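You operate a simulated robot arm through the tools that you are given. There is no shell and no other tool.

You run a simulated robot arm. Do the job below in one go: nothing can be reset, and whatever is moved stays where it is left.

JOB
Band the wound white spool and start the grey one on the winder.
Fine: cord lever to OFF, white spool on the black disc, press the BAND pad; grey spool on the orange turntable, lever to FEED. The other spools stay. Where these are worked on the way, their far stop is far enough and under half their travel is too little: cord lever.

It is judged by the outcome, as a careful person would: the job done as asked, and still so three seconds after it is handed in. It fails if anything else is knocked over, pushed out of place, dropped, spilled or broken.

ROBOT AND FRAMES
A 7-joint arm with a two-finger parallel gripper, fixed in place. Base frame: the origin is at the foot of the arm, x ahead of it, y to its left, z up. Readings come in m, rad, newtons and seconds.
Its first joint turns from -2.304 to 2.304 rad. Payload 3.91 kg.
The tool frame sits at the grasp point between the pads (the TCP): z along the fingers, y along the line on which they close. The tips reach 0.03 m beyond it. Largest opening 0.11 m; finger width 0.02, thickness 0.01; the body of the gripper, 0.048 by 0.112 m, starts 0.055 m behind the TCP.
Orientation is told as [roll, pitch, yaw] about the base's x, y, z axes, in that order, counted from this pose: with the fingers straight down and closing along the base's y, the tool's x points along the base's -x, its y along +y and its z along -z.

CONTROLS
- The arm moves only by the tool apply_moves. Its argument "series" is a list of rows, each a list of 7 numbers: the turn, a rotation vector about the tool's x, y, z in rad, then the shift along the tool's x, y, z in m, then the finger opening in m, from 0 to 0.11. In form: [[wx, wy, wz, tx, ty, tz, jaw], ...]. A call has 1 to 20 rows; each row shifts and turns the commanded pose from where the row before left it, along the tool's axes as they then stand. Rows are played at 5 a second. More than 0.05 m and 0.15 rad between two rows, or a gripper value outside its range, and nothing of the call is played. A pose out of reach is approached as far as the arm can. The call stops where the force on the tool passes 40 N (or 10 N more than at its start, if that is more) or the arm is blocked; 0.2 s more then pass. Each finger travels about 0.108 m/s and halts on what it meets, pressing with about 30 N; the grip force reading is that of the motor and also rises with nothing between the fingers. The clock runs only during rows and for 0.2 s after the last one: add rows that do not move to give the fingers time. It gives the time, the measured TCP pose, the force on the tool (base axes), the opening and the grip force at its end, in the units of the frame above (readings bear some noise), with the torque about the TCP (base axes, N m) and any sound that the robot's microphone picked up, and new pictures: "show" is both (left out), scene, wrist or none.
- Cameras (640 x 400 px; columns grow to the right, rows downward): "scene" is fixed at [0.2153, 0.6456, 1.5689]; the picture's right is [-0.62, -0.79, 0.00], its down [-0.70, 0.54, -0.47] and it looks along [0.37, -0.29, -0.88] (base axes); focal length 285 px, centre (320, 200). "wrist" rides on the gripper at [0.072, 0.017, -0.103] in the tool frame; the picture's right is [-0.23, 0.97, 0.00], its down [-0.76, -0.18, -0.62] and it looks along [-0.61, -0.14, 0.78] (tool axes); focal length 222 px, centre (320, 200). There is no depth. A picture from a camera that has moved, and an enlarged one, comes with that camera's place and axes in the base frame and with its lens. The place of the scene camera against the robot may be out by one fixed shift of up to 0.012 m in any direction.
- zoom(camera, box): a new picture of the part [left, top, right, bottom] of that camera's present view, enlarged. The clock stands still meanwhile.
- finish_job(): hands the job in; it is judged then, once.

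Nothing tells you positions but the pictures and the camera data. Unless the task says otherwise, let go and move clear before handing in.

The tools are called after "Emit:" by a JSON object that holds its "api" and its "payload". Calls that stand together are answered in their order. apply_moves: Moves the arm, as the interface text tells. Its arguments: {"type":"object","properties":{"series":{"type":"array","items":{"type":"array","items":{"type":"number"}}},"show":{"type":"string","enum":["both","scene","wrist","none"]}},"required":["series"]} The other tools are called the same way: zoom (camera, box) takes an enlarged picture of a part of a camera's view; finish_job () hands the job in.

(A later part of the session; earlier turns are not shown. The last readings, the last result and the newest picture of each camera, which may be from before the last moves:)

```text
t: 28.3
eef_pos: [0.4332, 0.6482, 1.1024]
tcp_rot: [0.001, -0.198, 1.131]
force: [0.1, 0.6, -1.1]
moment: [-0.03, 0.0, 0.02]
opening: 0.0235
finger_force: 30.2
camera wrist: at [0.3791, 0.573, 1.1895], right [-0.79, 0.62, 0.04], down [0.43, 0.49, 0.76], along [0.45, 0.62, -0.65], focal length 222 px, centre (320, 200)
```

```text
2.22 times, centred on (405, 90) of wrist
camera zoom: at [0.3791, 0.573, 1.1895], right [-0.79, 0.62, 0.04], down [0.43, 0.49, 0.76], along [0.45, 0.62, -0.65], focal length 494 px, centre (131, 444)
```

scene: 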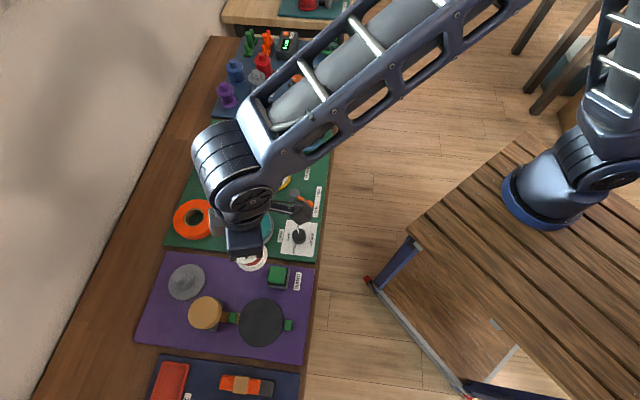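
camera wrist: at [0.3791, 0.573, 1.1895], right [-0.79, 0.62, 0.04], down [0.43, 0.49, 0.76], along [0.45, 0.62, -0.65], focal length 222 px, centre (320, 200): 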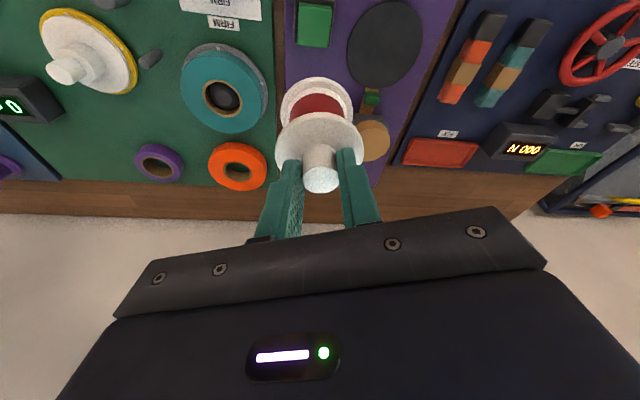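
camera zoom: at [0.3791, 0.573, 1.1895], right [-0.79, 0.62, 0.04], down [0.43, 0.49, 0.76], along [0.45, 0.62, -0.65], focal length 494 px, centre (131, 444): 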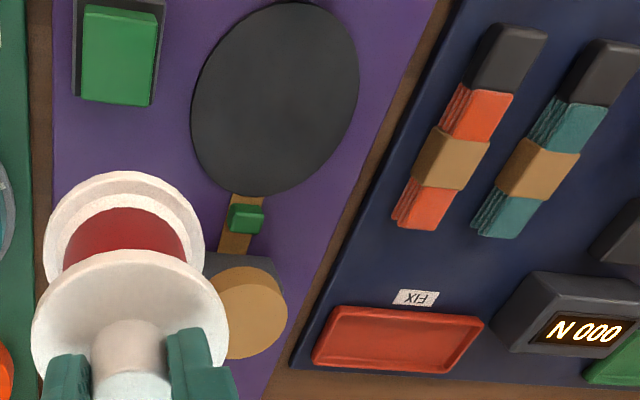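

Triangulated disc: centre (0.353, 0.7205), top about z 0.82. I'll move the spool axis over the centre and lower it part way.

Emit:
{"api": "apply_moves", "payload": {"series": [[0, 0, 0, -0.0087, 0.0344, 0.0018, 0.005], [0, 0, 0, -0.0087, 0.0344, 0.0018, 0.005], [0, 0, 0, -0.0087, 0.0344, 0.0018, 0.005], [0, 0, 0, 0.0064, 0, 0.0318, 0.005], [0, 0, 0, 0.0064, 0, 0.0318, 0.005], [0, 0, 0, 0.0064, 0, 0.0318, 0.005], [0, 0, 0, 0.0064, 0, 0.0318, 0.005], [0, 0, 0, 0, 0, 0, 0.005]]}}

Emit:
{"api": "zoom", "payload": {"camera": "scene", "box": [180, 240, 340, 370]}}

Emit:
{"api": "zoom", "payload": {"camera": "wrist", "box": [220, 0, 440, 200]}}

```text
t: 30.1
eef_pos: [0.3512, 0.7156, 0.9732]
tcp_rot: [-0.001, -0.198, 1.132]
force: [-0.4, 0.1, -0.4]
moment: [-0.03, -0.01, -0.01]
opening: 0.0233
finger_force: 30.0
camera wrist: at [0.2975, 0.6409, 1.0602], right [-0.79, 0.62, 0.04], down [0.43, 0.49, 0.76], along [0.45, 0.62, -0.65], focal length 222 px, centre (320, 200)
```

scene: 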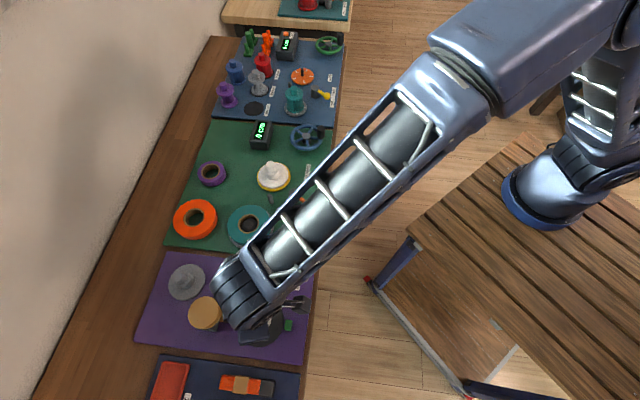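
wrist: 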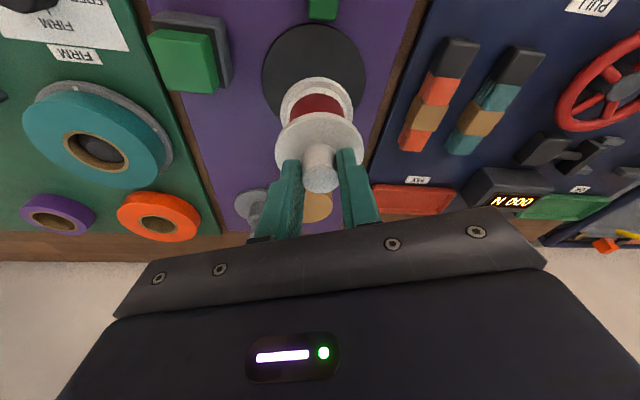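

```text
3.08 times, centred on (260, 305) of scene
camera zoom: at [0.2153, 0.6456, 1.5689], right [-0.62, -0.79, 0.0], down [-0.7, 0.54, -0.47], along [0.37, -0.29, -0.88], focal length 876 px, centre (505, -123)
```

zoom: 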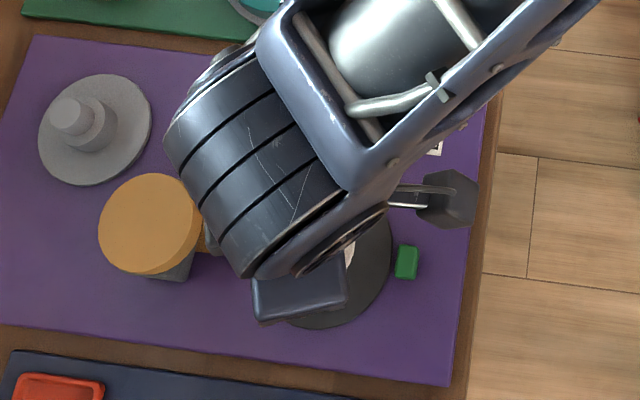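

```text
2.00 times, centred on (330, 100) of wrist
camera zoom: at [0.2975, 0.6409, 1.0602], right [-0.79, 0.62, 0.04], down [0.43, 0.49, 0.76], along [0.45, 0.62, -0.65], focal length 444 px, centre (300, 400)
```

zoom: 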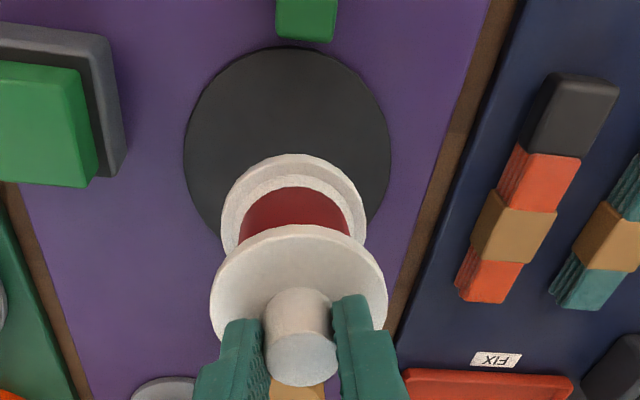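

The spool axis is in line with the disc centre. I'll lower the last few centimetres slowly.

Emit:
{"api": "apply_moves", "payload": {"series": [[0, 0, 0, 0.0032, 0, 0.0157, 0.005], [0, 0, 0, 0.0032, 0, 0.0157, 0.005], [0, 0, 0, 0.0026, 0, 0.0127, 0.005], [0, 0, 0, 0, 0, 0, 0.005]], "show": "wrist"}}

Emit:
{"api": "zoom", "payload": {"camera": "wrist", "box": [220, 0, 440, 200]}}

```text
t: 31.1
eef_pos: [0.3498, 0.7179, 0.9281]
tcp_rot: [0.0, -0.199, 1.132]
force: [0.5, 0.4, -1.3]
moment: [0.02, -0.04, -0.01]
opening: 0.0232
finger_force: 30.0
camera wrist: at [0.2972, 0.6415, 1.0144], right [-0.79, 0.62, 0.04], down [0.43, 0.49, 0.76], along [0.45, 0.62, -0.65], focal length 222 px, centre (320, 200)
```

wrist: 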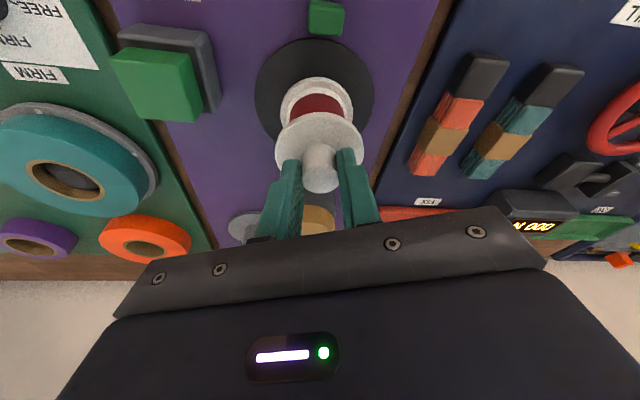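

```text
2.00 times, centred on (330, 100) of wrist
camera zoom: at [0.2972, 0.6415, 1.0144], right [-0.79, 0.62, 0.04], down [0.43, 0.49, 0.76], along [0.45, 0.62, -0.65], focal length 444 px, centre (300, 400)
```

zoom: 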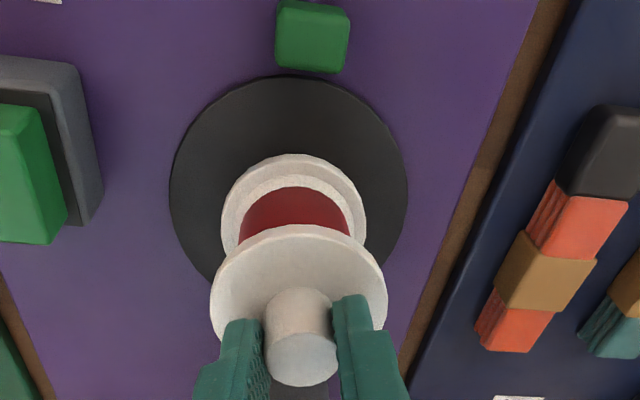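

Emit:
{"api": "apply_moves", "payload": {"series": [[0, 0, 0, 0.0008, 0, 0.0039, 0.005], [0, 0, 0, 0.0006, 0, 0.003, 0.005], [0, 0, 0, 0, 0, 0, 0.005]], "show": "none"}}

Emit:
{"api": "apply_moves", "payload": {"series": [[0, 0, 0, 0.0004, 0, 0.002, 0.005], [0, 0, 0, 0, 0, 0, 0.005]], "show": "none"}}

Emit:
{"api": "apply_moves", "payload": {"series": [[0, 0, 0, 0.0003, 0, 0.0015, 0.005], [0, 0, 0, 0, 0, 0, 0.005]], "show": "wrist"}}

```text
t: 31.9
eef_pos: [0.351, 0.7167, 0.9215]
tcp_rot: [0.001, -0.199, 1.131]
force: [0.3, 0.8, -0.7]
moment: [-0.01, -0.01, -0.03]
opening: 0.0232
finger_force: 30.2
```

```text
t: 32.5
eef_pos: [0.3513, 0.7164, 0.9186]
tcp_rot: [-0.001, -0.197, 1.131]
force: [0.6, 0.1, -0.9]
moment: [-0.01, 0.02, 0.01]
opening: 0.0232
finger_force: 29.7
```

```text
t: 33.1
eef_pos: [0.3509, 0.7173, 0.917]
tcp_rot: [-0.001, -0.197, 1.13]
force: [0.1, -0.3, -0.4]
moment: [-0.01, -0.02, 0.0]
opening: 0.023
finger_force: 29.8
camera wrist: at [0.2977, 0.6415, 1.004], right [-0.79, 0.62, 0.04], down [0.43, 0.49, 0.76], along [0.45, 0.62, -0.65], focal length 222 px, centre (320, 200)
```

wrist: 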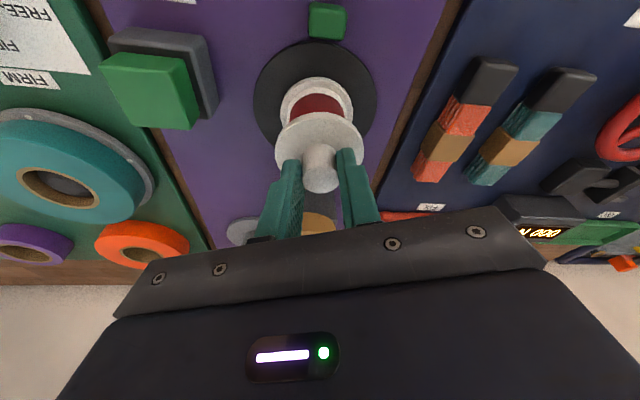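

Emit:
{"api": "apply_moves", "payload": {"series": [[0, 0, 0, 0.0003, 0, 0.0015, 0.005], [0, 0, 0, 0.0003, 0, 0.0015, 0.005], [0, 0, 0, 0, 0, 0, 0.005]], "show": "none"}}

Emit:
{"api": "apply_moves", "payload": {"series": [[0, 0, 0, 0.0003, 0, 0.0015, 0.005], [0, 0, 0, 0, 0, 0, 0.005]], "show": "none"}}

Emit:
{"api": "apply_moves", "payload": {"series": [[0, 0, 0, 0.0003, 0, 0.0015, 0.005], [0, 0, 0, 0, 0, 0, 0.005]], "show": "wrist"}}

```text
t: 33.9
eef_pos: [0.3515, 0.7167, 0.9154]
tcp_rot: [0.002, -0.197, 1.13]
force: [-0.2, -0.5, -1.3]
moment: [-0.01, -0.02, 0.0]
opening: 0.0231
finger_force: 29.7
```

```text
t: 34.5
eef_pos: [0.3516, 0.7173, 0.9123]
tcp_rot: [0.0, -0.197, 1.132]
force: [0.5, -0.5, -0.8]
moment: [0.03, 0.01, -0.02]
opening: 0.0233
finger_force: 29.6
```

```text
t: 35.1
eef_pos: [0.3511, 0.7157, 0.9105]
tcp_rot: [-0.001, -0.199, 1.133]
force: [1.1, 0.1, 0.2]
moment: [-0.02, -0.06, 0.0]
opening: 0.023
finger_force: 30.2
camera wrist: at [0.2978, 0.6419, 0.9978], right [-0.79, 0.62, 0.04], down [0.43, 0.49, 0.76], along [0.45, 0.62, -0.65], focal length 222 px, centre (320, 200)
```

wrist: 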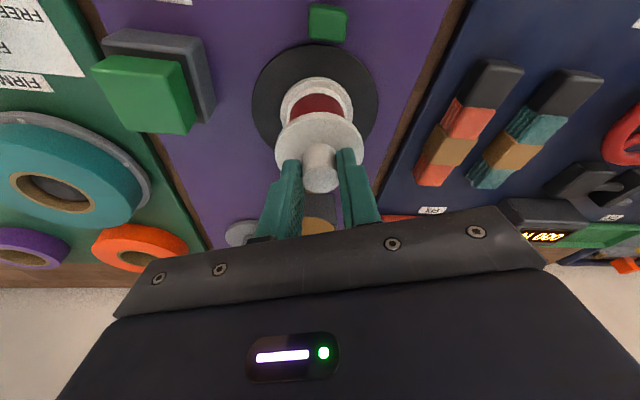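

Emit:
{"api": "apply_moves", "payload": {"series": [[0, 0, 0, 0.0003, 0, 0.0015, 0.005], [0, 0, 0, 0, 0, 0, 0.005]], "show": "none"}}

Emit:
{"api": "apply_moves", "payload": {"series": [[0, 0, 0, 0.0003, 0, 0.0015, 0.005], [0, 0, 0, 0, 0, 0, 0.005]], "show": "none"}}

Emit:
{"api": "zoom", "payload": {"camera": "wrist", "box": [220, 0, 440, 200]}}

```text
t: 35.7
eef_pos: [0.3511, 0.7177, 0.9112]
tcp_rot: [-0.001, -0.2, 1.131]
force: [0.1, -2.5, 17.3]
moment: [0.03, 0.14, -0.12]
opening: 0.0232
finger_force: 30.1
```

```text
t: 36.3
eef_pos: [0.3506, 0.7181, 0.9084]
tcp_rot: [0.0, -0.202, 1.13]
force: [4.2, 3.9, 24.6]
moment: [0.24, -0.53, -0.16]
opening: 0.0231
finger_force: 29.8
```

```text
2.00 times, centred on (330, 100) of wrist
camera zoom: at [0.2977, 0.6418, 0.9955], right [-0.79, 0.62, 0.05], down [0.43, 0.49, 0.76], along [0.45, 0.62, -0.65], focal length 444 px, centre (300, 400)
```

zoom: 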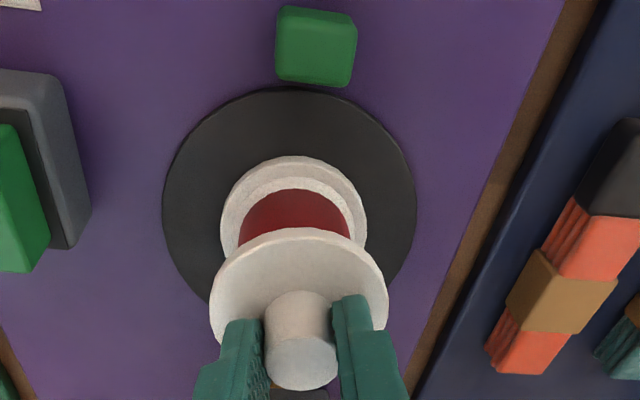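

The base is down on the disc, with contact felt at TCP z≈0.910. I'll relieve the pressure, open, and rise straight up.

Emit:
{"api": "apply_moves", "payload": {"series": [[0, 0, 0, -0.0005, 0, -0.0025, 0.005], [0, 0, 0, 0, 0, 0, 0.03], [0, 0, 0, 0, 0, 0, 0.05], [0, 0, 0, 0, 0, 0, 0.06], [0, 0, 0, -0.003, 0, -0.0147, 0.06], [0, 0, 0, -0.006, 0, -0.0294, 0.06], [0, 0, 0, -0.006, 0, -0.0294, 0.06], [0, 0, 0, 0, 0, 0, 0.06]]}}

Emit:
{"api": "zoom", "payload": {"camera": "wrist", "box": [220, 0, 440, 200]}}

```text
t: 38.1
eef_pos: [0.3504, 0.718, 0.9855]
tcp_rot: [0.001, -0.199, 1.132]
force: [0.1, -0.6, -0.4]
moment: [0.0, -0.02, -0.02]
opening: 0.0599
finger_force: 0.0
camera wrist: at [0.2976, 0.6421, 1.0717], right [-0.79, 0.62, 0.04], down [0.43, 0.49, 0.76], along [0.45, 0.62, -0.65], focal length 222 px, centre (320, 200)
```

scene: 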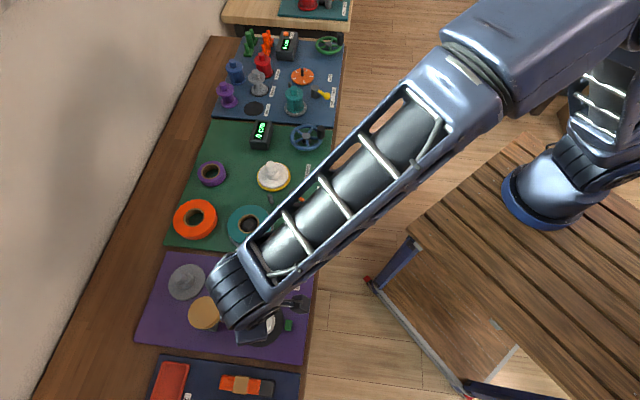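
wrist: 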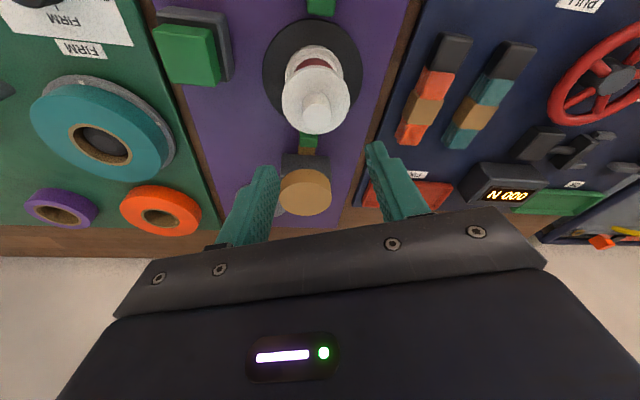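

```text
2.00 times, centred on (330, 100) of wrist
camera zoom: at [0.2976, 0.6421, 1.0717], right [-0.79, 0.62, 0.04], down [0.43, 0.49, 0.76], along [0.45, 0.62, -0.65], focal length 444 px, centre (300, 400)
```

zoom: 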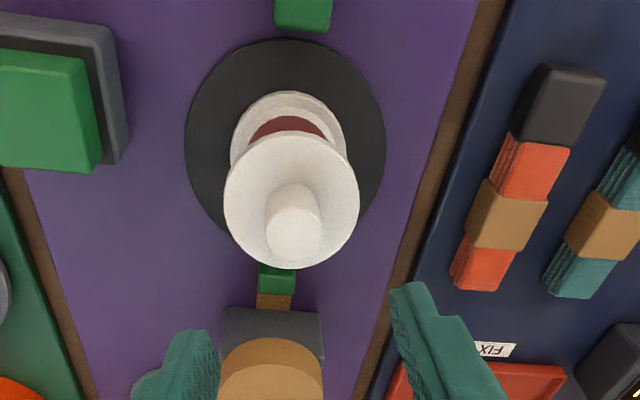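

The white spool stands upright, centred on the black disc. The BAND pad's top is at about (0.413, 0.633, 0.860). I'll straighten the tool, close the fingers and hover over the pad.

Emit:
{"api": "apply_moves", "payload": {"series": [[0, 0, 0, -0.006, 0, -0.0294, 0.06], [0, 0.1, 0, 0, 0, 0, 0.03], [0, 0.1, 0, 0, 0, 0, 0.0], [0, 0, 0, 0.0168, -0.031, -0.003, 0.0], [0, 0, 0, 0.0168, -0.031, 0, 0.0], [0, 0, 0, 0.0168, -0.031, 0, 0.0], [0, 0, 0, 0, 0, 0.03, 0.0], [0, 0, 0, 0, 0, 0.03, 0.0], [0, 0, 0, 0, 0, 0, 0.0]]}}

Emit:
{"api": "zoom", "payload": {"camera": "wrist", "box": [220, 40, 440, 240]}}

```text
t: 40.1
eef_pos: [0.4137, 0.6316, 0.9576]
tcp_rot: [0.002, 0.0, 1.131]
force: [-0.3, -0.4, 0.6]
moment: [-0.03, 0.0, -0.01]
opening: 0.0003
finger_force: 30.1
camera wrist: at [0.3682, 0.5736, 1.061], right [-0.78, 0.62, 0.0], down [0.49, 0.61, 0.62], along [0.39, 0.49, -0.78], focal length 222 px, centre (320, 200)
```

scene: 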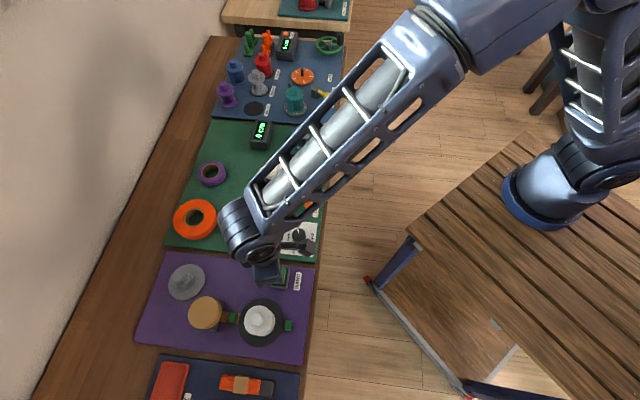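
wrist: 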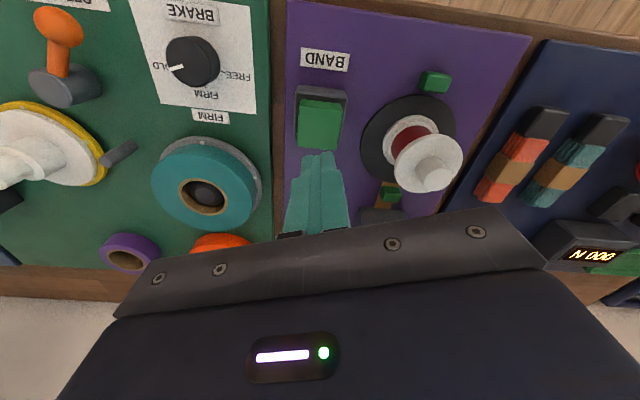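

```text
2.00 times, centred on (330, 140) of wrist
camera zoom: at [0.3682, 0.5736, 1.061], right [-0.78, 0.62, 0.0], down [0.49, 0.61, 0.62], along [0.39, 0.49, -0.78], focal length 444 px, centre (300, 320)
```

zoom: 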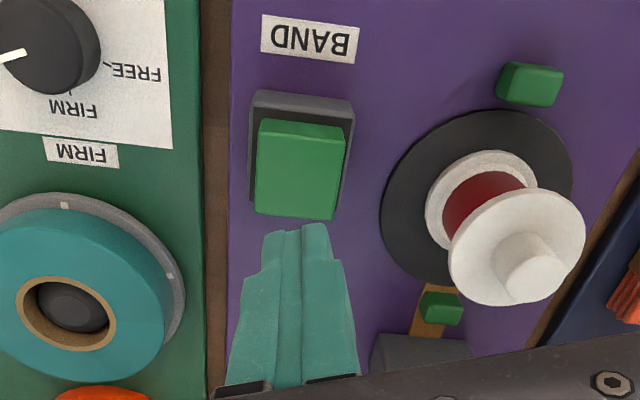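

The fingertips are lined up over the pad. I'll lower to just above it, then press in small steps.

Emit:
{"api": "apply_moves", "payload": {"series": [[0, 0, 0, 0, 0, 0.03, 0.0], [0, 0, 0, 0, 0, 0.025, 0.0], [0, 0, 0, 0, 0, 0, 0.0]], "show": "none"}}

Emit:
{"api": "apply_moves", "payload": {"series": [[0, 0, 0, 0, 0, 0.005, 0.0], [0, 0, 0, 0, 0, 0.005, 0.0], [0, 0, 0, 0, 0, 0.004, 0.0], [0, 0, 0, 0, 0, 0.003, 0.0], [0, 0, 0, 0, 0, 0.003, 0.0], [0, 0, 0, 0, 0, 0, 0.0]], "show": "wrist"}}

```text
t: 40.9
eef_pos: [0.4138, 0.6312, 0.9025]
tcp_rot: [0.002, 0.001, 1.131]
force: [-0.6, -0.4, 0.2]
moment: [0.0, -0.02, -0.01]
opening: 0.0
finger_force: 30.0
```

```text
t: 42.3
eef_pos: [0.4131, 0.6323, 0.8837]
tcp_rot: [0.0, 0.001, 1.13]
force: [-0.5, -1.5, 11.2]
moment: [-0.06, -0.01, -0.02]
opening: 0.0002
finger_force: 30.3
heard: click
camera wrist: at [0.3682, 0.5738, 0.9868], right [-0.78, 0.62, 0.0], down [0.49, 0.61, 0.62], along [0.39, 0.49, -0.78], focal length 222 px, centre (320, 200)
```

wrist: 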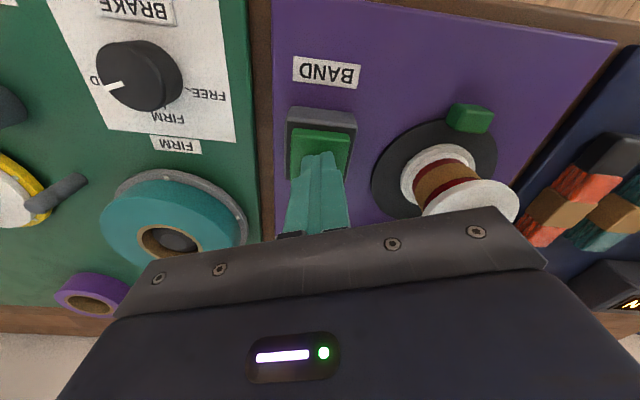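

I heard the click, and a tan band is now around the white spool. I'll rise off the pad and swing back to the cord station for the grey spool.

Emit:
{"api": "apply_moves", "payload": {"series": [[0, 0, 0, 0, 0, -0.045, 0.0], [0, 0, 0, 0, 0, -0.05, 0.02], [0, 0, 0, 0, 0, -0.05, 0.06], [0, 0, 0, 0, 0, -0.05, 0.06], [0, 0, 0.095, 0.0153, -0.0402, 0, 0.06], [0, 0, 0.095, 0.0114, -0.0415, 0, 0.06], [0, 0, 0.095, 0.0074, -0.0424, 0, 0.06], [0, 0, 0.095, 0.0034, -0.0429, 0, 0.06], [0, 0, 0.095, -0.0007, -0.043, 0, 0.06], [0, 0, 0.095, -0.0048, -0.0427, 0, 0.06], [0, 0, 0.095, -0.0088, -0.0421, 0, 0.06], [0, 0, 0.095, -0.0127, -0.0411, 0, 0.06], [0, 0, 0.095, -0.0166, -0.0397, 0, 0.06], [0, 0, 0, -0.0203, -0.0379, 0, 0.06], [0, 0, 0, -0.0203, -0.0379, 0, 0.06], [0, 0, 0, -0.0203, -0.0379, 0, 0.06], [0, 0, 0, -0.0203, -0.0379, 0, 0.06], [0, 0, 0, 0, 0, 0, 0.06]]}}

Emit:
{"api": "zoom", "payload": {"camera": "scene", "box": [130, 245, 330, 400]}}

Emit:
{"api": "zoom", "payload": {"camera": "wrist", "box": [240, 80, 460, 240]}}

```text
t: 46.1
eef_pos: [0.8028, 0.2313, 1.0802]
tcp_rot: [-0.001, 0.001, 0.276]
force: [-0.8, -0.1, 0.6]
moment: [-0.01, -0.01, 0.0]
opening: 0.06
finger_force: 0.0
camera wrist: at [0.7283, 0.2271, 1.1829], right [-0.05, 1.0, 0.0], down [0.78, 0.04, 0.62], along [0.62, 0.03, -0.78], focal length 222 px, centre (320, 200)
```

scene: 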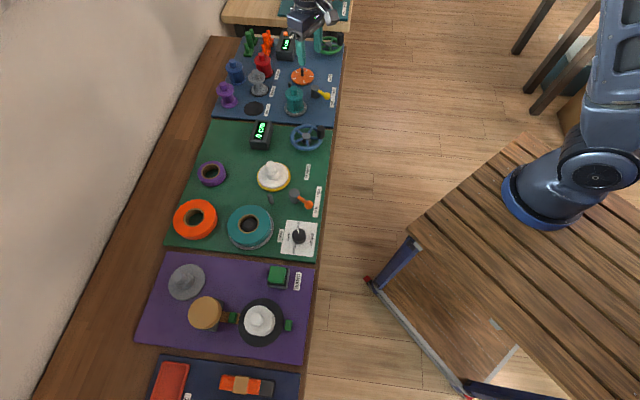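
wrist: 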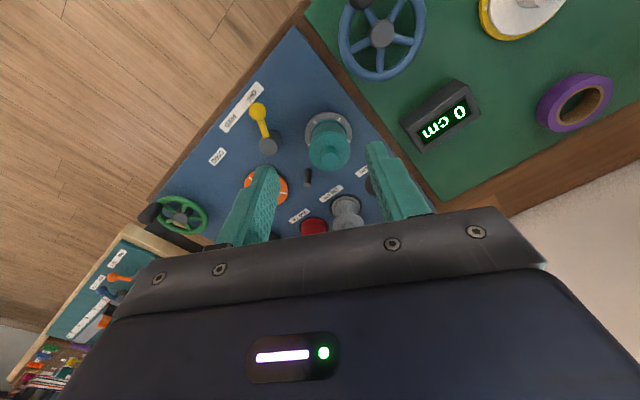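

```text
2.58 times, centred on (230, 322) of scene
camera zoom: at [0.2153, 0.6456, 1.5689], right [-0.62, -0.79, 0.0], down [-0.7, 0.54, -0.47], along [0.37, -0.29, -0.88], focal length 735 px, centre (552, -116)
```

zoom: 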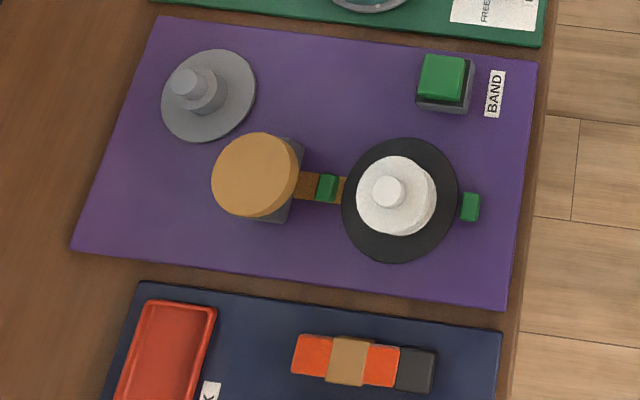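

```text
2.50 times, centred on (350, 160) of wrist
camera zoom: at [0.7283, 0.2271, 1.1829], right [-0.05, 1.0, 0.0], down [0.78, 0.04, 0.62], along [0.62, 0.03, -0.78], focal length 555 px, centre (245, 300)
```

zoom: 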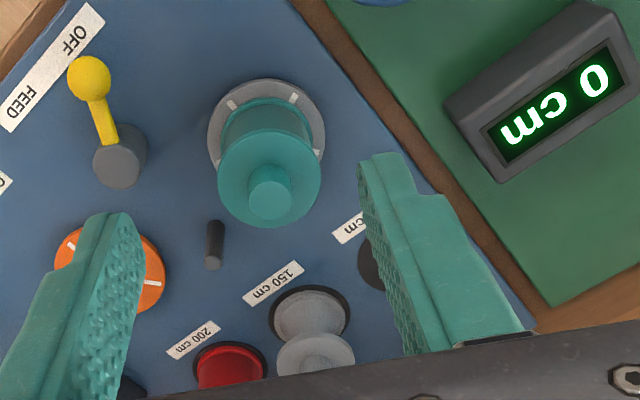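

The white spool is banded and stable on the disc, and the lever is still at OFF. The grey spool is far out, at radius about 1.08 m, so I'll tilt 0.4 rad and hover near it to check reach.

Emit:
{"api": "apply_moves", "payload": {"series": [[0, -0.1333, 0, 0, 0, 0, 0.06], [0, -0.1333, 0, 0, 0, 0, 0.06], [0, -0.1334, 0, 0, 0, 0, 0.06], [0, 0, 0, -0.0304, -0.0007, 0.0273, 0.06], [0, 0, 0, -0.0304, -0.0007, 0.0273, 0.06], [0, 0, 0, -0.0304, -0.0007, 0.0273, 0.06], [0, 0, 0, -0.0304, -0.0007, 0.0273, 0.06], [0, 0, 0, -0.0304, -0.0007, 0.0273, 0.06], [0, 0, 0, -0.0304, -0.0007, 0.0273, 0.06], [0, 0, 0, 0, 0, 0, 0.06], [0, 0, 0, 0, 0, 0, 0.06]]}}

Emit:
{"api": "zoom", "payload": {"camera": "wrist", "box": [220, 20, 420, 180]}}

```text
t: 48.5
eef_pos: [1.0258, 0.2894, 0.9986]
tcp_rot: [-0.002, -0.399, 0.277]
force: [-0.2, 0.0, 0.8]
moment: [0.02, -0.02, -0.03]
opening: 0.0601
finger_force: 0.0
camera wrist: at [0.9189, 0.2763, 1.0657], right [-0.06, 0.99, 0.09], down [0.49, -0.04, 0.87], along [0.87, 0.1, -0.48], focal length 222 px, centre (320, 200)
```

scene: 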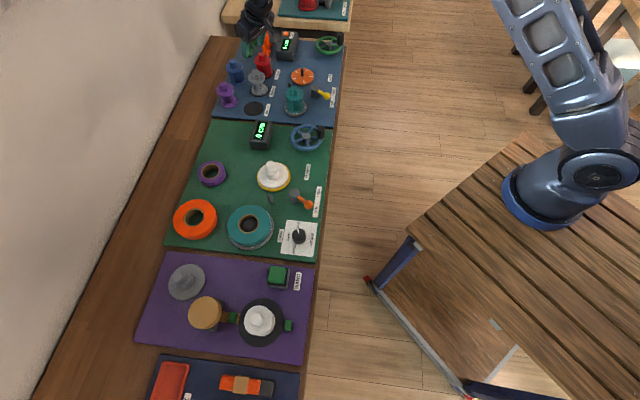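
wrist: 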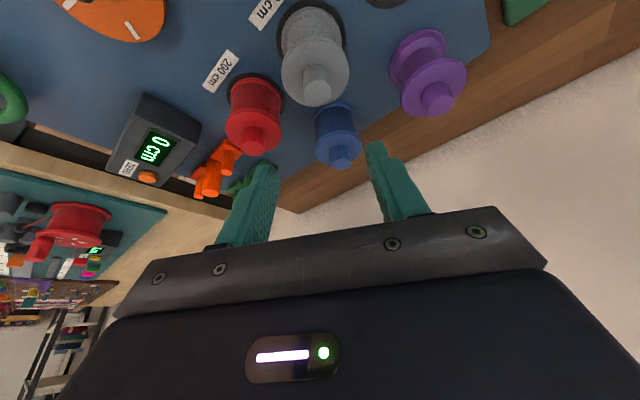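

```text
2.50 times, centred on (320, 100) of wrist
camera zoom: at [0.9189, 0.2763, 1.0657], right [-0.06, 0.99, 0.09], down [0.49, -0.04, 0.87], along [0.87, 0.1, -0.48], focal length 555 px, centre (320, 450)
```

zoom: 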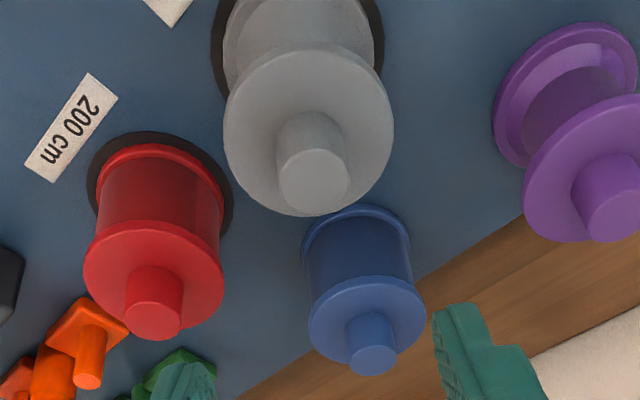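

The reach works. The grey knob top is at about (1.0375, 0.298, 0.895). I'll move down closer with a small centring correction and check.

Emit:
{"api": "apply_moves", "payload": {"series": [[0, 0, 0, 0.0107, 0.0025, 0.03, 0.06], [0, 0, 0, 0.0107, 0.0025, 0.03, 0.06], [0, 0, 0, 0, 0, 0, 0.06], [0, 0, 0, 0, 0, 0, 0.06]], "show": "wrist"}}

Emit:
{"api": "zoom", "payload": {"camera": "wrist", "box": [220, 60, 420, 220]}}

```text
t: 49.5
eef_pos: [1.0263, 0.2941, 0.9355]
tcp_rot: [-0.002, -0.401, 0.277]
force: [-0.6, -0.6, -0.7]
moment: [-0.02, 0.0, 0.03]
opening: 0.0599
finger_force: 0.2
camera wrist: at [0.9199, 0.2817, 1.0024], right [-0.06, 0.99, 0.09], down [0.49, -0.04, 0.87], along [0.87, 0.1, -0.48], focal length 222 px, centre (320, 200)
```

wrist: 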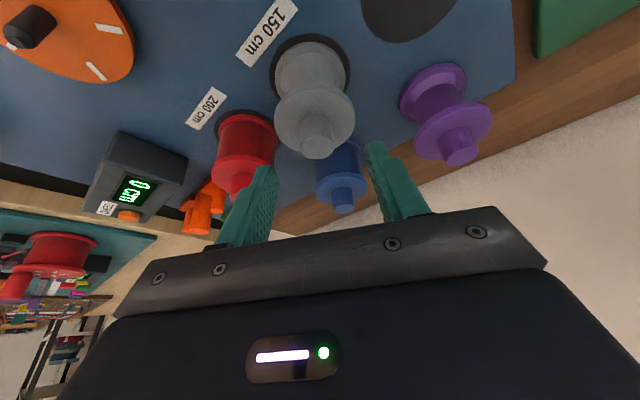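

```text
2.50 times, centred on (320, 140) of wrist
camera zoom: at [0.9199, 0.2817, 1.0024], right [-0.06, 0.99, 0.09], down [0.49, -0.04, 0.87], along [0.87, 0.1, -0.48], focal length 555 px, centre (320, 350)
```

zoom: 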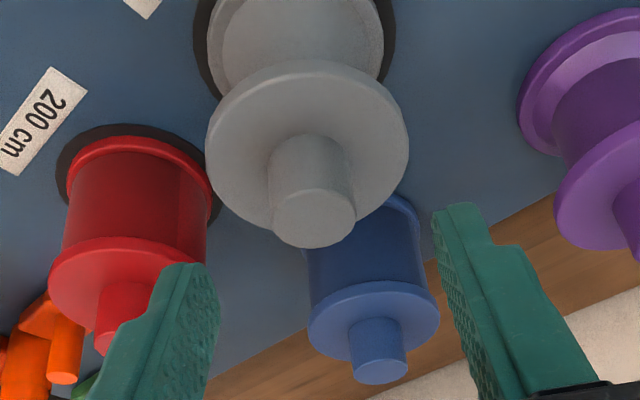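

Centred to within a millimetre. I also see a dark spindle pin on the bare orange turntable, which I'll measure before placing. Now I'll lower the last 2.6 cm and grip the grey knob.

Emit:
{"api": "apply_moves", "payload": {"series": [[0, 0, 0, 0.0046, 0.0002, 0.0125, 0.06], [0, 0, 0, 0.0046, 0.0002, 0.0125, 0.06], [0, 0, 0, 0, 0, 0, 0.06]], "show": "none"}}

Emit:
{"api": "apply_moves", "payload": {"series": [[0, 0, 0, 0, 0, 0, 0.04], [0, 0, 0, 0, 0, 0, 0.015], [0, 0, 0, 0, 0, 0, 0.005], [0, 0, 0, 0, 0, 0, 0.005]], "show": "wrist"}}

Emit:
{"api": "zoom", "payload": {"camera": "wrist", "box": [220, 60, 420, 220]}}

```text
t: 50.3
eef_pos: [1.0286, 0.2953, 0.9085]
tcp_rot: [-0.002, -0.399, 0.277]
force: [-1.0, -0.1, -0.3]
moment: [0.0, -0.03, -0.01]
opening: 0.0598
finger_force: 0.0
```

```text
t: 51.3
eef_pos: [1.0281, 0.2945, 0.9084]
tcp_rot: [-0.001, -0.401, 0.277]
force: [-1.0, -0.6, -0.1]
moment: [-0.03, -0.01, 0.0]
opening: 0.0228
finger_force: 29.9
camera wrist: at [0.9217, 0.2826, 0.9758], right [-0.06, 0.99, 0.09], down [0.49, -0.04, 0.87], along [0.87, 0.1, -0.48], focal length 222 px, centre (320, 200)
```

wrist: 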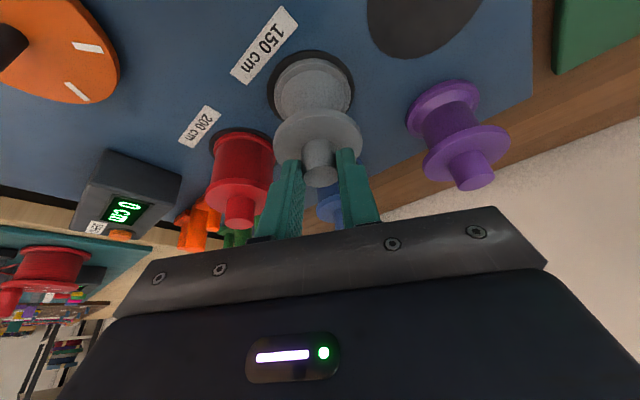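

```text
2.50 times, centred on (320, 140) of wrist
camera zoom: at [0.9217, 0.2826, 0.9758], right [-0.06, 0.99, 0.09], down [0.49, -0.04, 0.87], along [0.87, 0.1, -0.48], focal length 555 px, centre (320, 350)
```

zoom: 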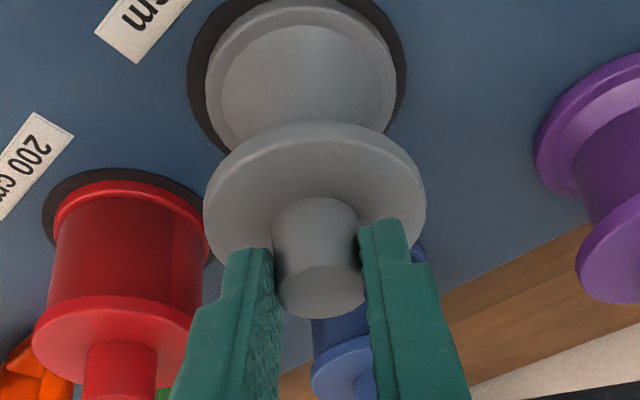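

Gripped, though I'd like more overlap. I'll open slightly, shift 3 mm inward and 2 mm lower, and re-grip.

Emit:
{"api": "apply_moves", "payload": {"series": [[0, 0, 0, 0, 0, 0, 0.035], [0, 0, 0, 0.0036, 0, 0.0006, 0.035], [0, 0, 0, 0, 0, 0, 0.035]], "show": "none"}}

Emit:
{"api": "apply_moves", "payload": {"series": [[0, 0, 0, 0, 0, 0, 0.015], [0, 0, 0, 0, 0, 0, 0.005], [0, 0, 0, 0, 0, 0, 0.005]], "show": "wrist"}}

Emit:
{"api": "zoom", "payload": {"camera": "wrist", "box": [220, 60, 420, 220]}}

```text
t: 52.1
eef_pos: [1.0264, 0.294, 0.9062]
tcp_rot: [0.0, -0.4, 0.277]
force: [-0.1, -0.2, -0.3]
moment: [-0.01, -0.03, -0.01]
opening: 0.035
finger_force: 0.2
```

```text
t: 52.9
eef_pos: [1.0268, 0.2952, 0.9069]
tcp_rot: [-0.002, -0.4, 0.278]
force: [0.2, -0.1, 1.6]
moment: [-0.02, -0.06, -0.03]
opening: 0.0227
finger_force: 29.8
camera wrist: at [0.9192, 0.2817, 0.9743], right [-0.06, 0.99, 0.09], down [0.49, -0.04, 0.87], along [0.87, 0.1, -0.48], focal length 222 px, centre (320, 200)
```

wrist: 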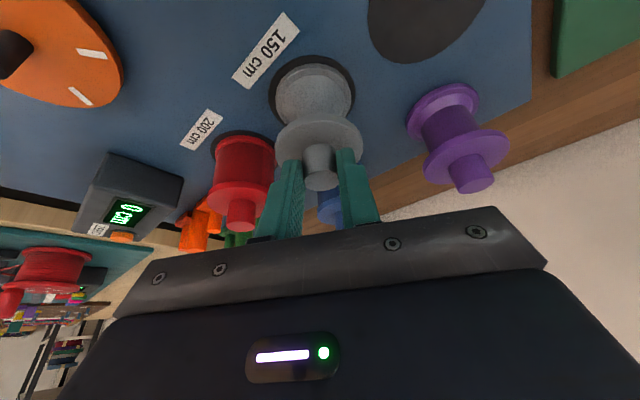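

```text
2.50 times, centred on (320, 140) of wrist
camera zoom: at [0.9192, 0.2817, 0.9743], right [-0.06, 0.99, 0.09], down [0.49, -0.04, 0.87], along [0.87, 0.1, -0.48], focal length 555 px, centre (320, 350)
```

zoom: 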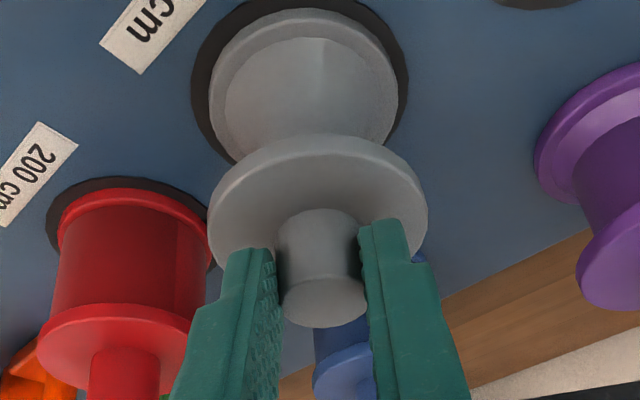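

The overlap is better now. I'll lift slowly by 3 cm and check.

Emit:
{"api": "apply_moves", "payload": {"series": [[0, 0, 0, -0.0016, 0, -0.0037, 0.005], [0, 0, 0, -0.0023, 0, -0.0055, 0.005], [0, 0, 0, -0.0039, 0, -0.0092, 0.005], [0, 0, 0, -0.0039, 0, -0.0092, 0.005], [0, 0, 0, 0, 0, 0, 0.005]], "show": "wrist"}}

```text
t: 54.1
eef_pos: [1.0263, 0.294, 0.9381]
tcp_rot: [-0.003, -0.401, 0.278]
force: [-0.4, 0.5, -0.2]
moment: [0.04, 0.04, -0.02]
opening: 0.023
finger_force: 30.0
camera wrist: at [0.9197, 0.2816, 1.0039], right [-0.06, 0.99, 0.09], down [0.49, -0.04, 0.87], along [0.87, 0.1, -0.48], focal length 222 px, centre (320, 200)
```

wrist: 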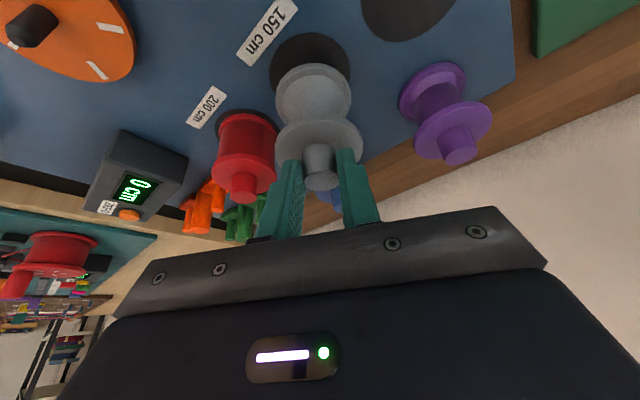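

The grey spool is up and secure. I'll raise it above the neighbouring knobs and shift toward the turntable, stopping beside it to measure the spindle.

Emit:
{"api": "apply_moves", "payload": {"series": [[0, 0, 0, -0.0117, 0, -0.0276, 0.005], [0, 0, 0, -0.0117, 0, -0.0276, 0.005], [0, 0, 0, -0.0117, 0, -0.0276, 0.005], [0.028, 0, 0.0663, 0, 0, 0, 0.005], [0.028, 0, 0.0663, 0, 0, 0, 0.005], [0, 0, 0, 0.0204, -0.034, -0.0086, 0.005], [0, 0, 0, 0.0204, -0.034, -0.0086, 0.005], [0, 0, 0, 0.0204, -0.034, -0.0086, 0.005], [0, 0, 0, 0, 0, 0, 0.005], [0, 0, 0, 0, 0, 0, 0.005]]}}

Emit:
{"api": "zoom", "payload": {"camera": "wrist", "box": [180, 0, 360, 140]}}

Emit:
{"api": "zoom", "payload": {"camera": "scene", "box": [230, 30, 350, 120]}}

```text
t: 56.3
eef_pos: [0.9731, 0.1843, 1.0259]
tcp_rot: [0.0, -0.398, 0.134]
force: [-0.1, 1.1, -0.3]
moment: [0.01, -0.02, 0.0]
opening: 0.0229
finger_force: 30.6
camera wrist: at [0.8658, 0.1868, 1.0928], right [0.08, 0.99, 0.09], down [0.48, -0.11, 0.87], along [0.87, -0.03, -0.48], focal length 222 px, centre (320, 200)
```

scene: 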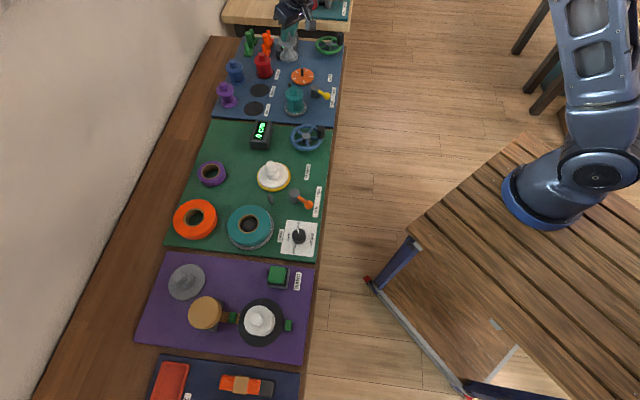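
wrist: 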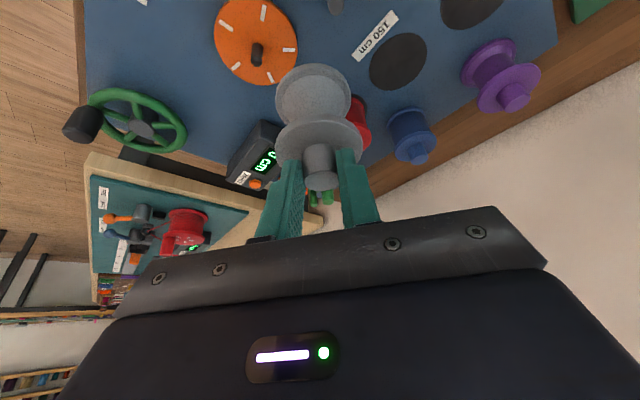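

```text
2.86 times, centred on (270, 70) of wrist
camera zoom: at [0.8658, 0.1868, 1.0928], right [0.08, 0.99, 0.09], down [0.48, -0.11, 0.87], along [0.87, -0.03, -0.48], focal length 635 px, centre (463, 571)
```

zoom: 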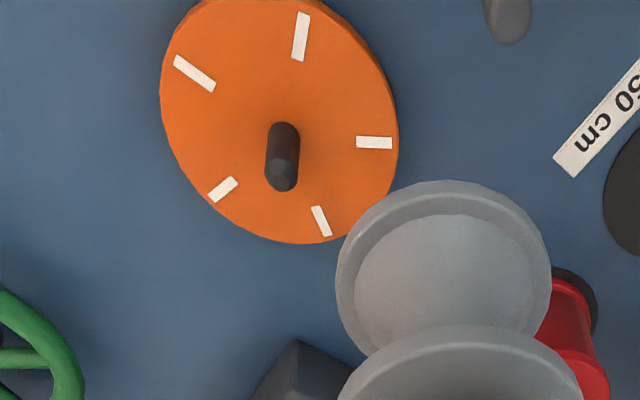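

```text
4.44 times, centred on (290, 75) of scene
camera zoom: at [0.2153, 0.6456, 1.5689], right [-0.62, -0.79, 0.0], down [-0.7, 0.54, -0.47], along [0.37, -0.29, -0.88], focal length 1266 px, centre (453, 756)
```

zoom: 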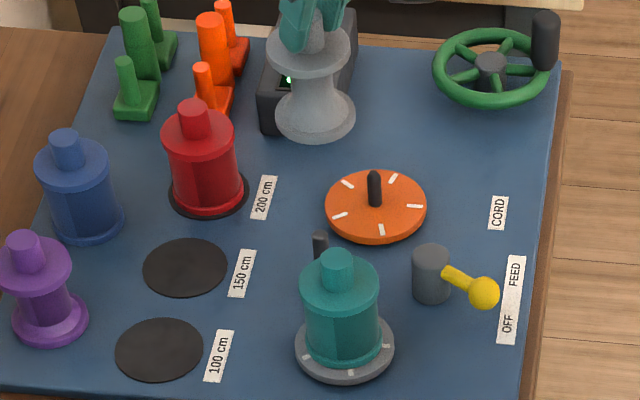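

The spindle pin is at about (0.992, 0.133) with its tip near z 0.855. I'll move the spool axis over it and lower to just above the tip.

Emit:
{"api": "apply_moves", "payload": {"series": [[0, 0, 0, -0.0009, -0.0265, 0.0004, 0.005], [0, 0, 0, -0.0009, -0.0264, 0.0004, 0.005], [0, 0, 0, 0.0091, 0, 0.0215, 0.005], [0, 0, 0, 0.0078, 0, 0.0184, 0.005], [0, 0, 0, 0, 0, 0, 0.005], [0, 0, 0, 0, 0, 0, 0.005]]}}

Emit:
{"api": "zoom", "payload": {"camera": "wrist", "box": [240, 0, 400, 120]}}

Emit:
{"api": "zoom", "payload": {"camera": "scene", "box": [250, 40, 350, 110]}}

```text
t: 57.7
eef_pos: [0.9833, 0.1333, 0.9834]
tcp_rot: [-0.003, -0.398, 0.133]
force: [0.3, 0.2, 0.0]
moment: [-0.02, 0.01, 0.0]
opening: 0.0231
finger_force: 29.6
camera wrist: at [0.8752, 0.1352, 1.0502], right [0.08, 0.99, 0.09], down [0.48, -0.11, 0.87], along [0.87, -0.03, -0.48], focal length 222 px, centre (320, 200)
```

scene: 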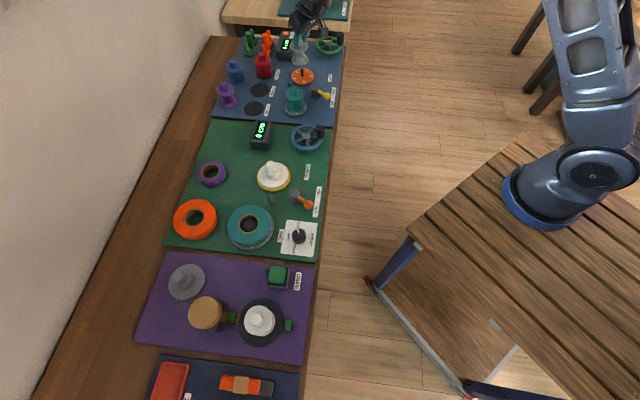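
wrist: 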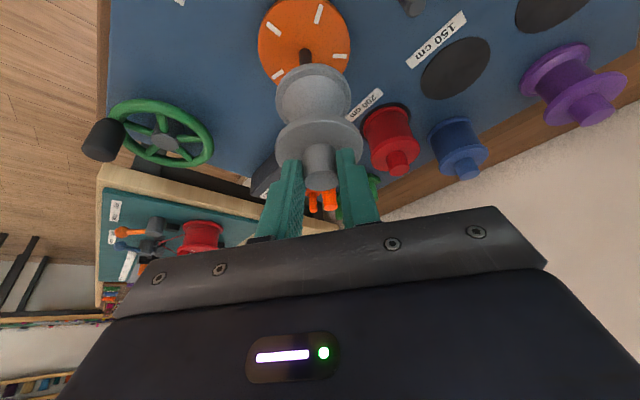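

```text
3.33 times, centred on (320, 60) of wrist
camera zoom: at [0.8752, 0.1352, 1.0502], right [0.08, 0.99, 0.09], down [0.48, -0.11, 0.87], along [0.87, -0.03, -0.48], focal length 740 px, centre (320, 667)
```

zoom: 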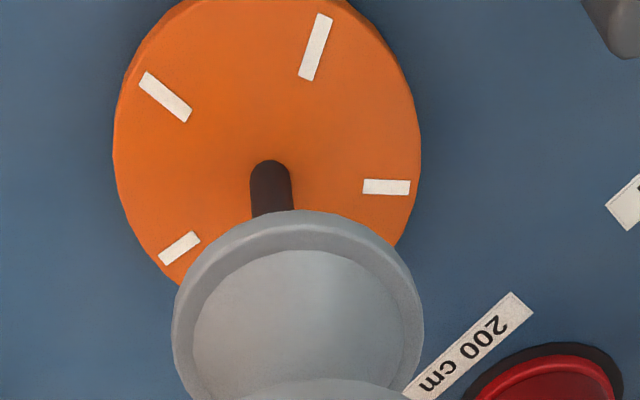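

```text
5.71 times, centred on (300, 75) of scene
camera zoom: at [0.2153, 0.6456, 1.5689], right [-0.62, -0.79, 0.0], down [-0.7, 0.54, -0.47], along [0.37, -0.29, -0.88], focal length 1627 px, centre (434, 914)
```

zoom: 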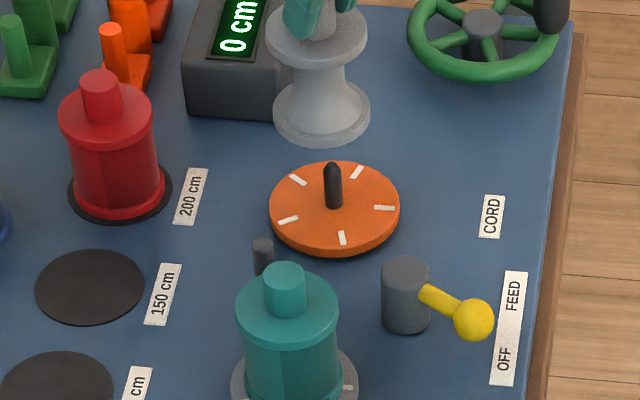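

Comparing both views, the spool should shift about 2 mm sideways and 3 mm inward to sit over the pin. I'll correct that and lower to just above the pin tip.

Emit:
{"api": "apply_moves", "payload": {"series": [[0, 0, 0, 0.0028, -0.0022, -0.0012, 0.005], [0, 0, 0, 0.0059, 0, 0.0138, 0.005], [0, 0, 0, 0.0051, 0, 0.012, 0.005], [0, 0, 0, 0, 0, 0, 0.005], [0, 0, 0, 0, 0, 0, 0.005]], "show": "none"}}

Emit:
{"api": "zoom", "payload": {"camera": "wrist", "box": [240, 0, 400, 120]}}

Emit:
{"api": "zoom", "payload": {"camera": "scene", "box": [270, 45, 340, 100]}}

```text
t: 58.9
eef_pos: [0.9799, 0.1301, 0.9557]
tcp_rot: [-0.002, -0.401, 0.133]
force: [0.0, 0.0, 0.2]
moment: [-0.03, 0.01, 0.02]
opening: 0.0229
finger_force: 30.5
```

```text
3.33 times, centred on (320, 60) of wrist
camera zoom: at [0.8726, 0.1325, 1.0224], right [0.08, 0.99, 0.09], down [0.48, -0.11, 0.87], along [0.87, -0.03, -0.48], focal length 740 px, centre (320, 667)
```

zoom: 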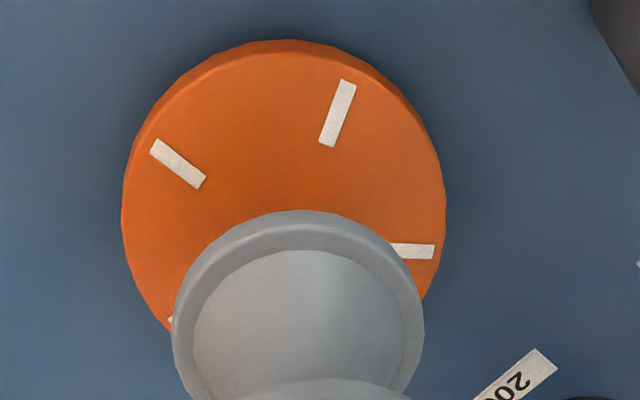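

```text
7.27 times, centred on (305, 72) of scene
camera zoom: at [0.2153, 0.6456, 1.5689], right [-0.62, -0.79, 0.0], down [-0.7, 0.54, -0.47], along [0.37, -0.29, -0.88], focal length 2071 px, centre (429, 1127)
```

zoom: 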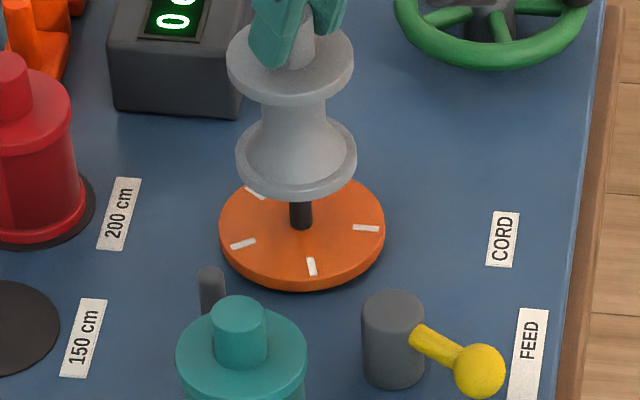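

The scene view shows the spool base over the pin to within about a millimetre. I'll lower in small steps and watch the force.

Emit:
{"api": "apply_moves", "payload": {"series": [[0, 0, 0, 0.0016, 0, 0.0037, 0.005], [0, 0, 0, 0.0016, 0, 0.0037, 0.005], [0, 0, 0, 0.0016, 0, 0.0037, 0.005], [0, 0, 0, 0, 0, 0, 0.005]], "show": "none"}}

Emit:
{"api": "apply_moves", "payload": {"series": [[0, 0, 0, 0.0012, 0, 0.0028, 0.005], [0, 0, 0, 0.0012, 0, 0.0028, 0.005], [0, 0, 0, 0, 0, 0, 0.005]], "show": "none"}}

Emit:
{"api": "zoom", "payload": {"camera": "scene", "box": [270, 45, 340, 100]}}

```text
t: 59.9
eef_pos: [0.9792, 0.1309, 0.9438]
tcp_rot: [-0.002, -0.399, 0.133]
force: [-0.9, -0.5, 1.0]
moment: [0.01, 0.04, 0.0]
opening: 0.0227
finger_force: 29.7
```

```text
t: 60.7
eef_pos: [0.9794, 0.129, 0.9368]
tcp_rot: [-0.002, -0.4, 0.133]
force: [0.1, -0.8, -0.6]
moment: [-0.05, 0.0, -0.01]
opening: 0.0227
finger_force: 30.2
```

```text
7.27 times, centred on (305, 72) of scene
camera zoom: at [0.2153, 0.6456, 1.5689], right [-0.62, -0.79, 0.0], down [-0.7, 0.54, -0.47], along [0.37, -0.29, -0.88], focal length 2071 px, centre (429, 1127)
```

zoom: 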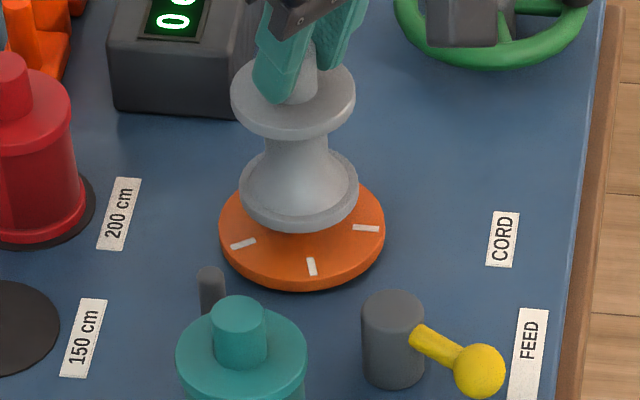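

Emit:
{"api": "apply_moves", "payload": {"series": [[0, 0, 0, 0.0012, 0, 0.0028, 0.005], [0, 0, 0, 0.0012, 0, 0.0028, 0.005], [0, 0, 0, 0, 0, 0, 0.005]], "show": "none"}}

Emit:
{"api": "apply_moves", "payload": {"series": [[0, 0, 0, 0.0012, 0, 0.0028, 0.005], [0, 0, 0, 0.0008, 0, 0.0018, 0.005], [0, 0, 0, 0, 0, 0, 0.005]], "show": "none"}}

Emit:
{"api": "zoom", "payload": {"camera": "scene", "box": [270, 45, 340, 100]}}

```text
t: 61.5
eef_pos: [0.9801, 0.1305, 0.9313]
tcp_rot: [-0.002, -0.4, 0.132]
force: [0.0, 0.3, -0.9]
moment: [-0.01, -0.02, 0.01]
opening: 0.0225
finger_force: 29.9
```

```text
t: 62.3
eef_pos: [0.9805, 0.1305, 0.9267]
tcp_rot: [-0.002, -0.401, 0.134]
force: [-0.1, -0.7, -0.2]
moment: [-0.01, -0.01, 0.03]
opening: 0.0225
finger_force: 29.7
```

```text
7.27 times, centred on (305, 72) of scene
camera zoom: at [0.2153, 0.6456, 1.5689], right [-0.62, -0.79, 0.0], down [-0.7, 0.54, -0.47], along [0.37, -0.29, -0.88], focal length 2071 px, centre (429, 1127)
```

zoom: 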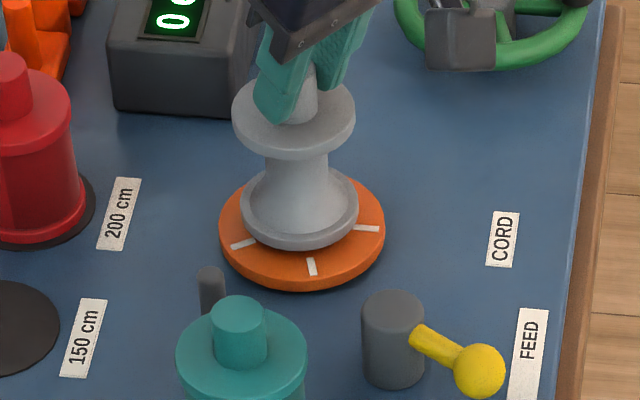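

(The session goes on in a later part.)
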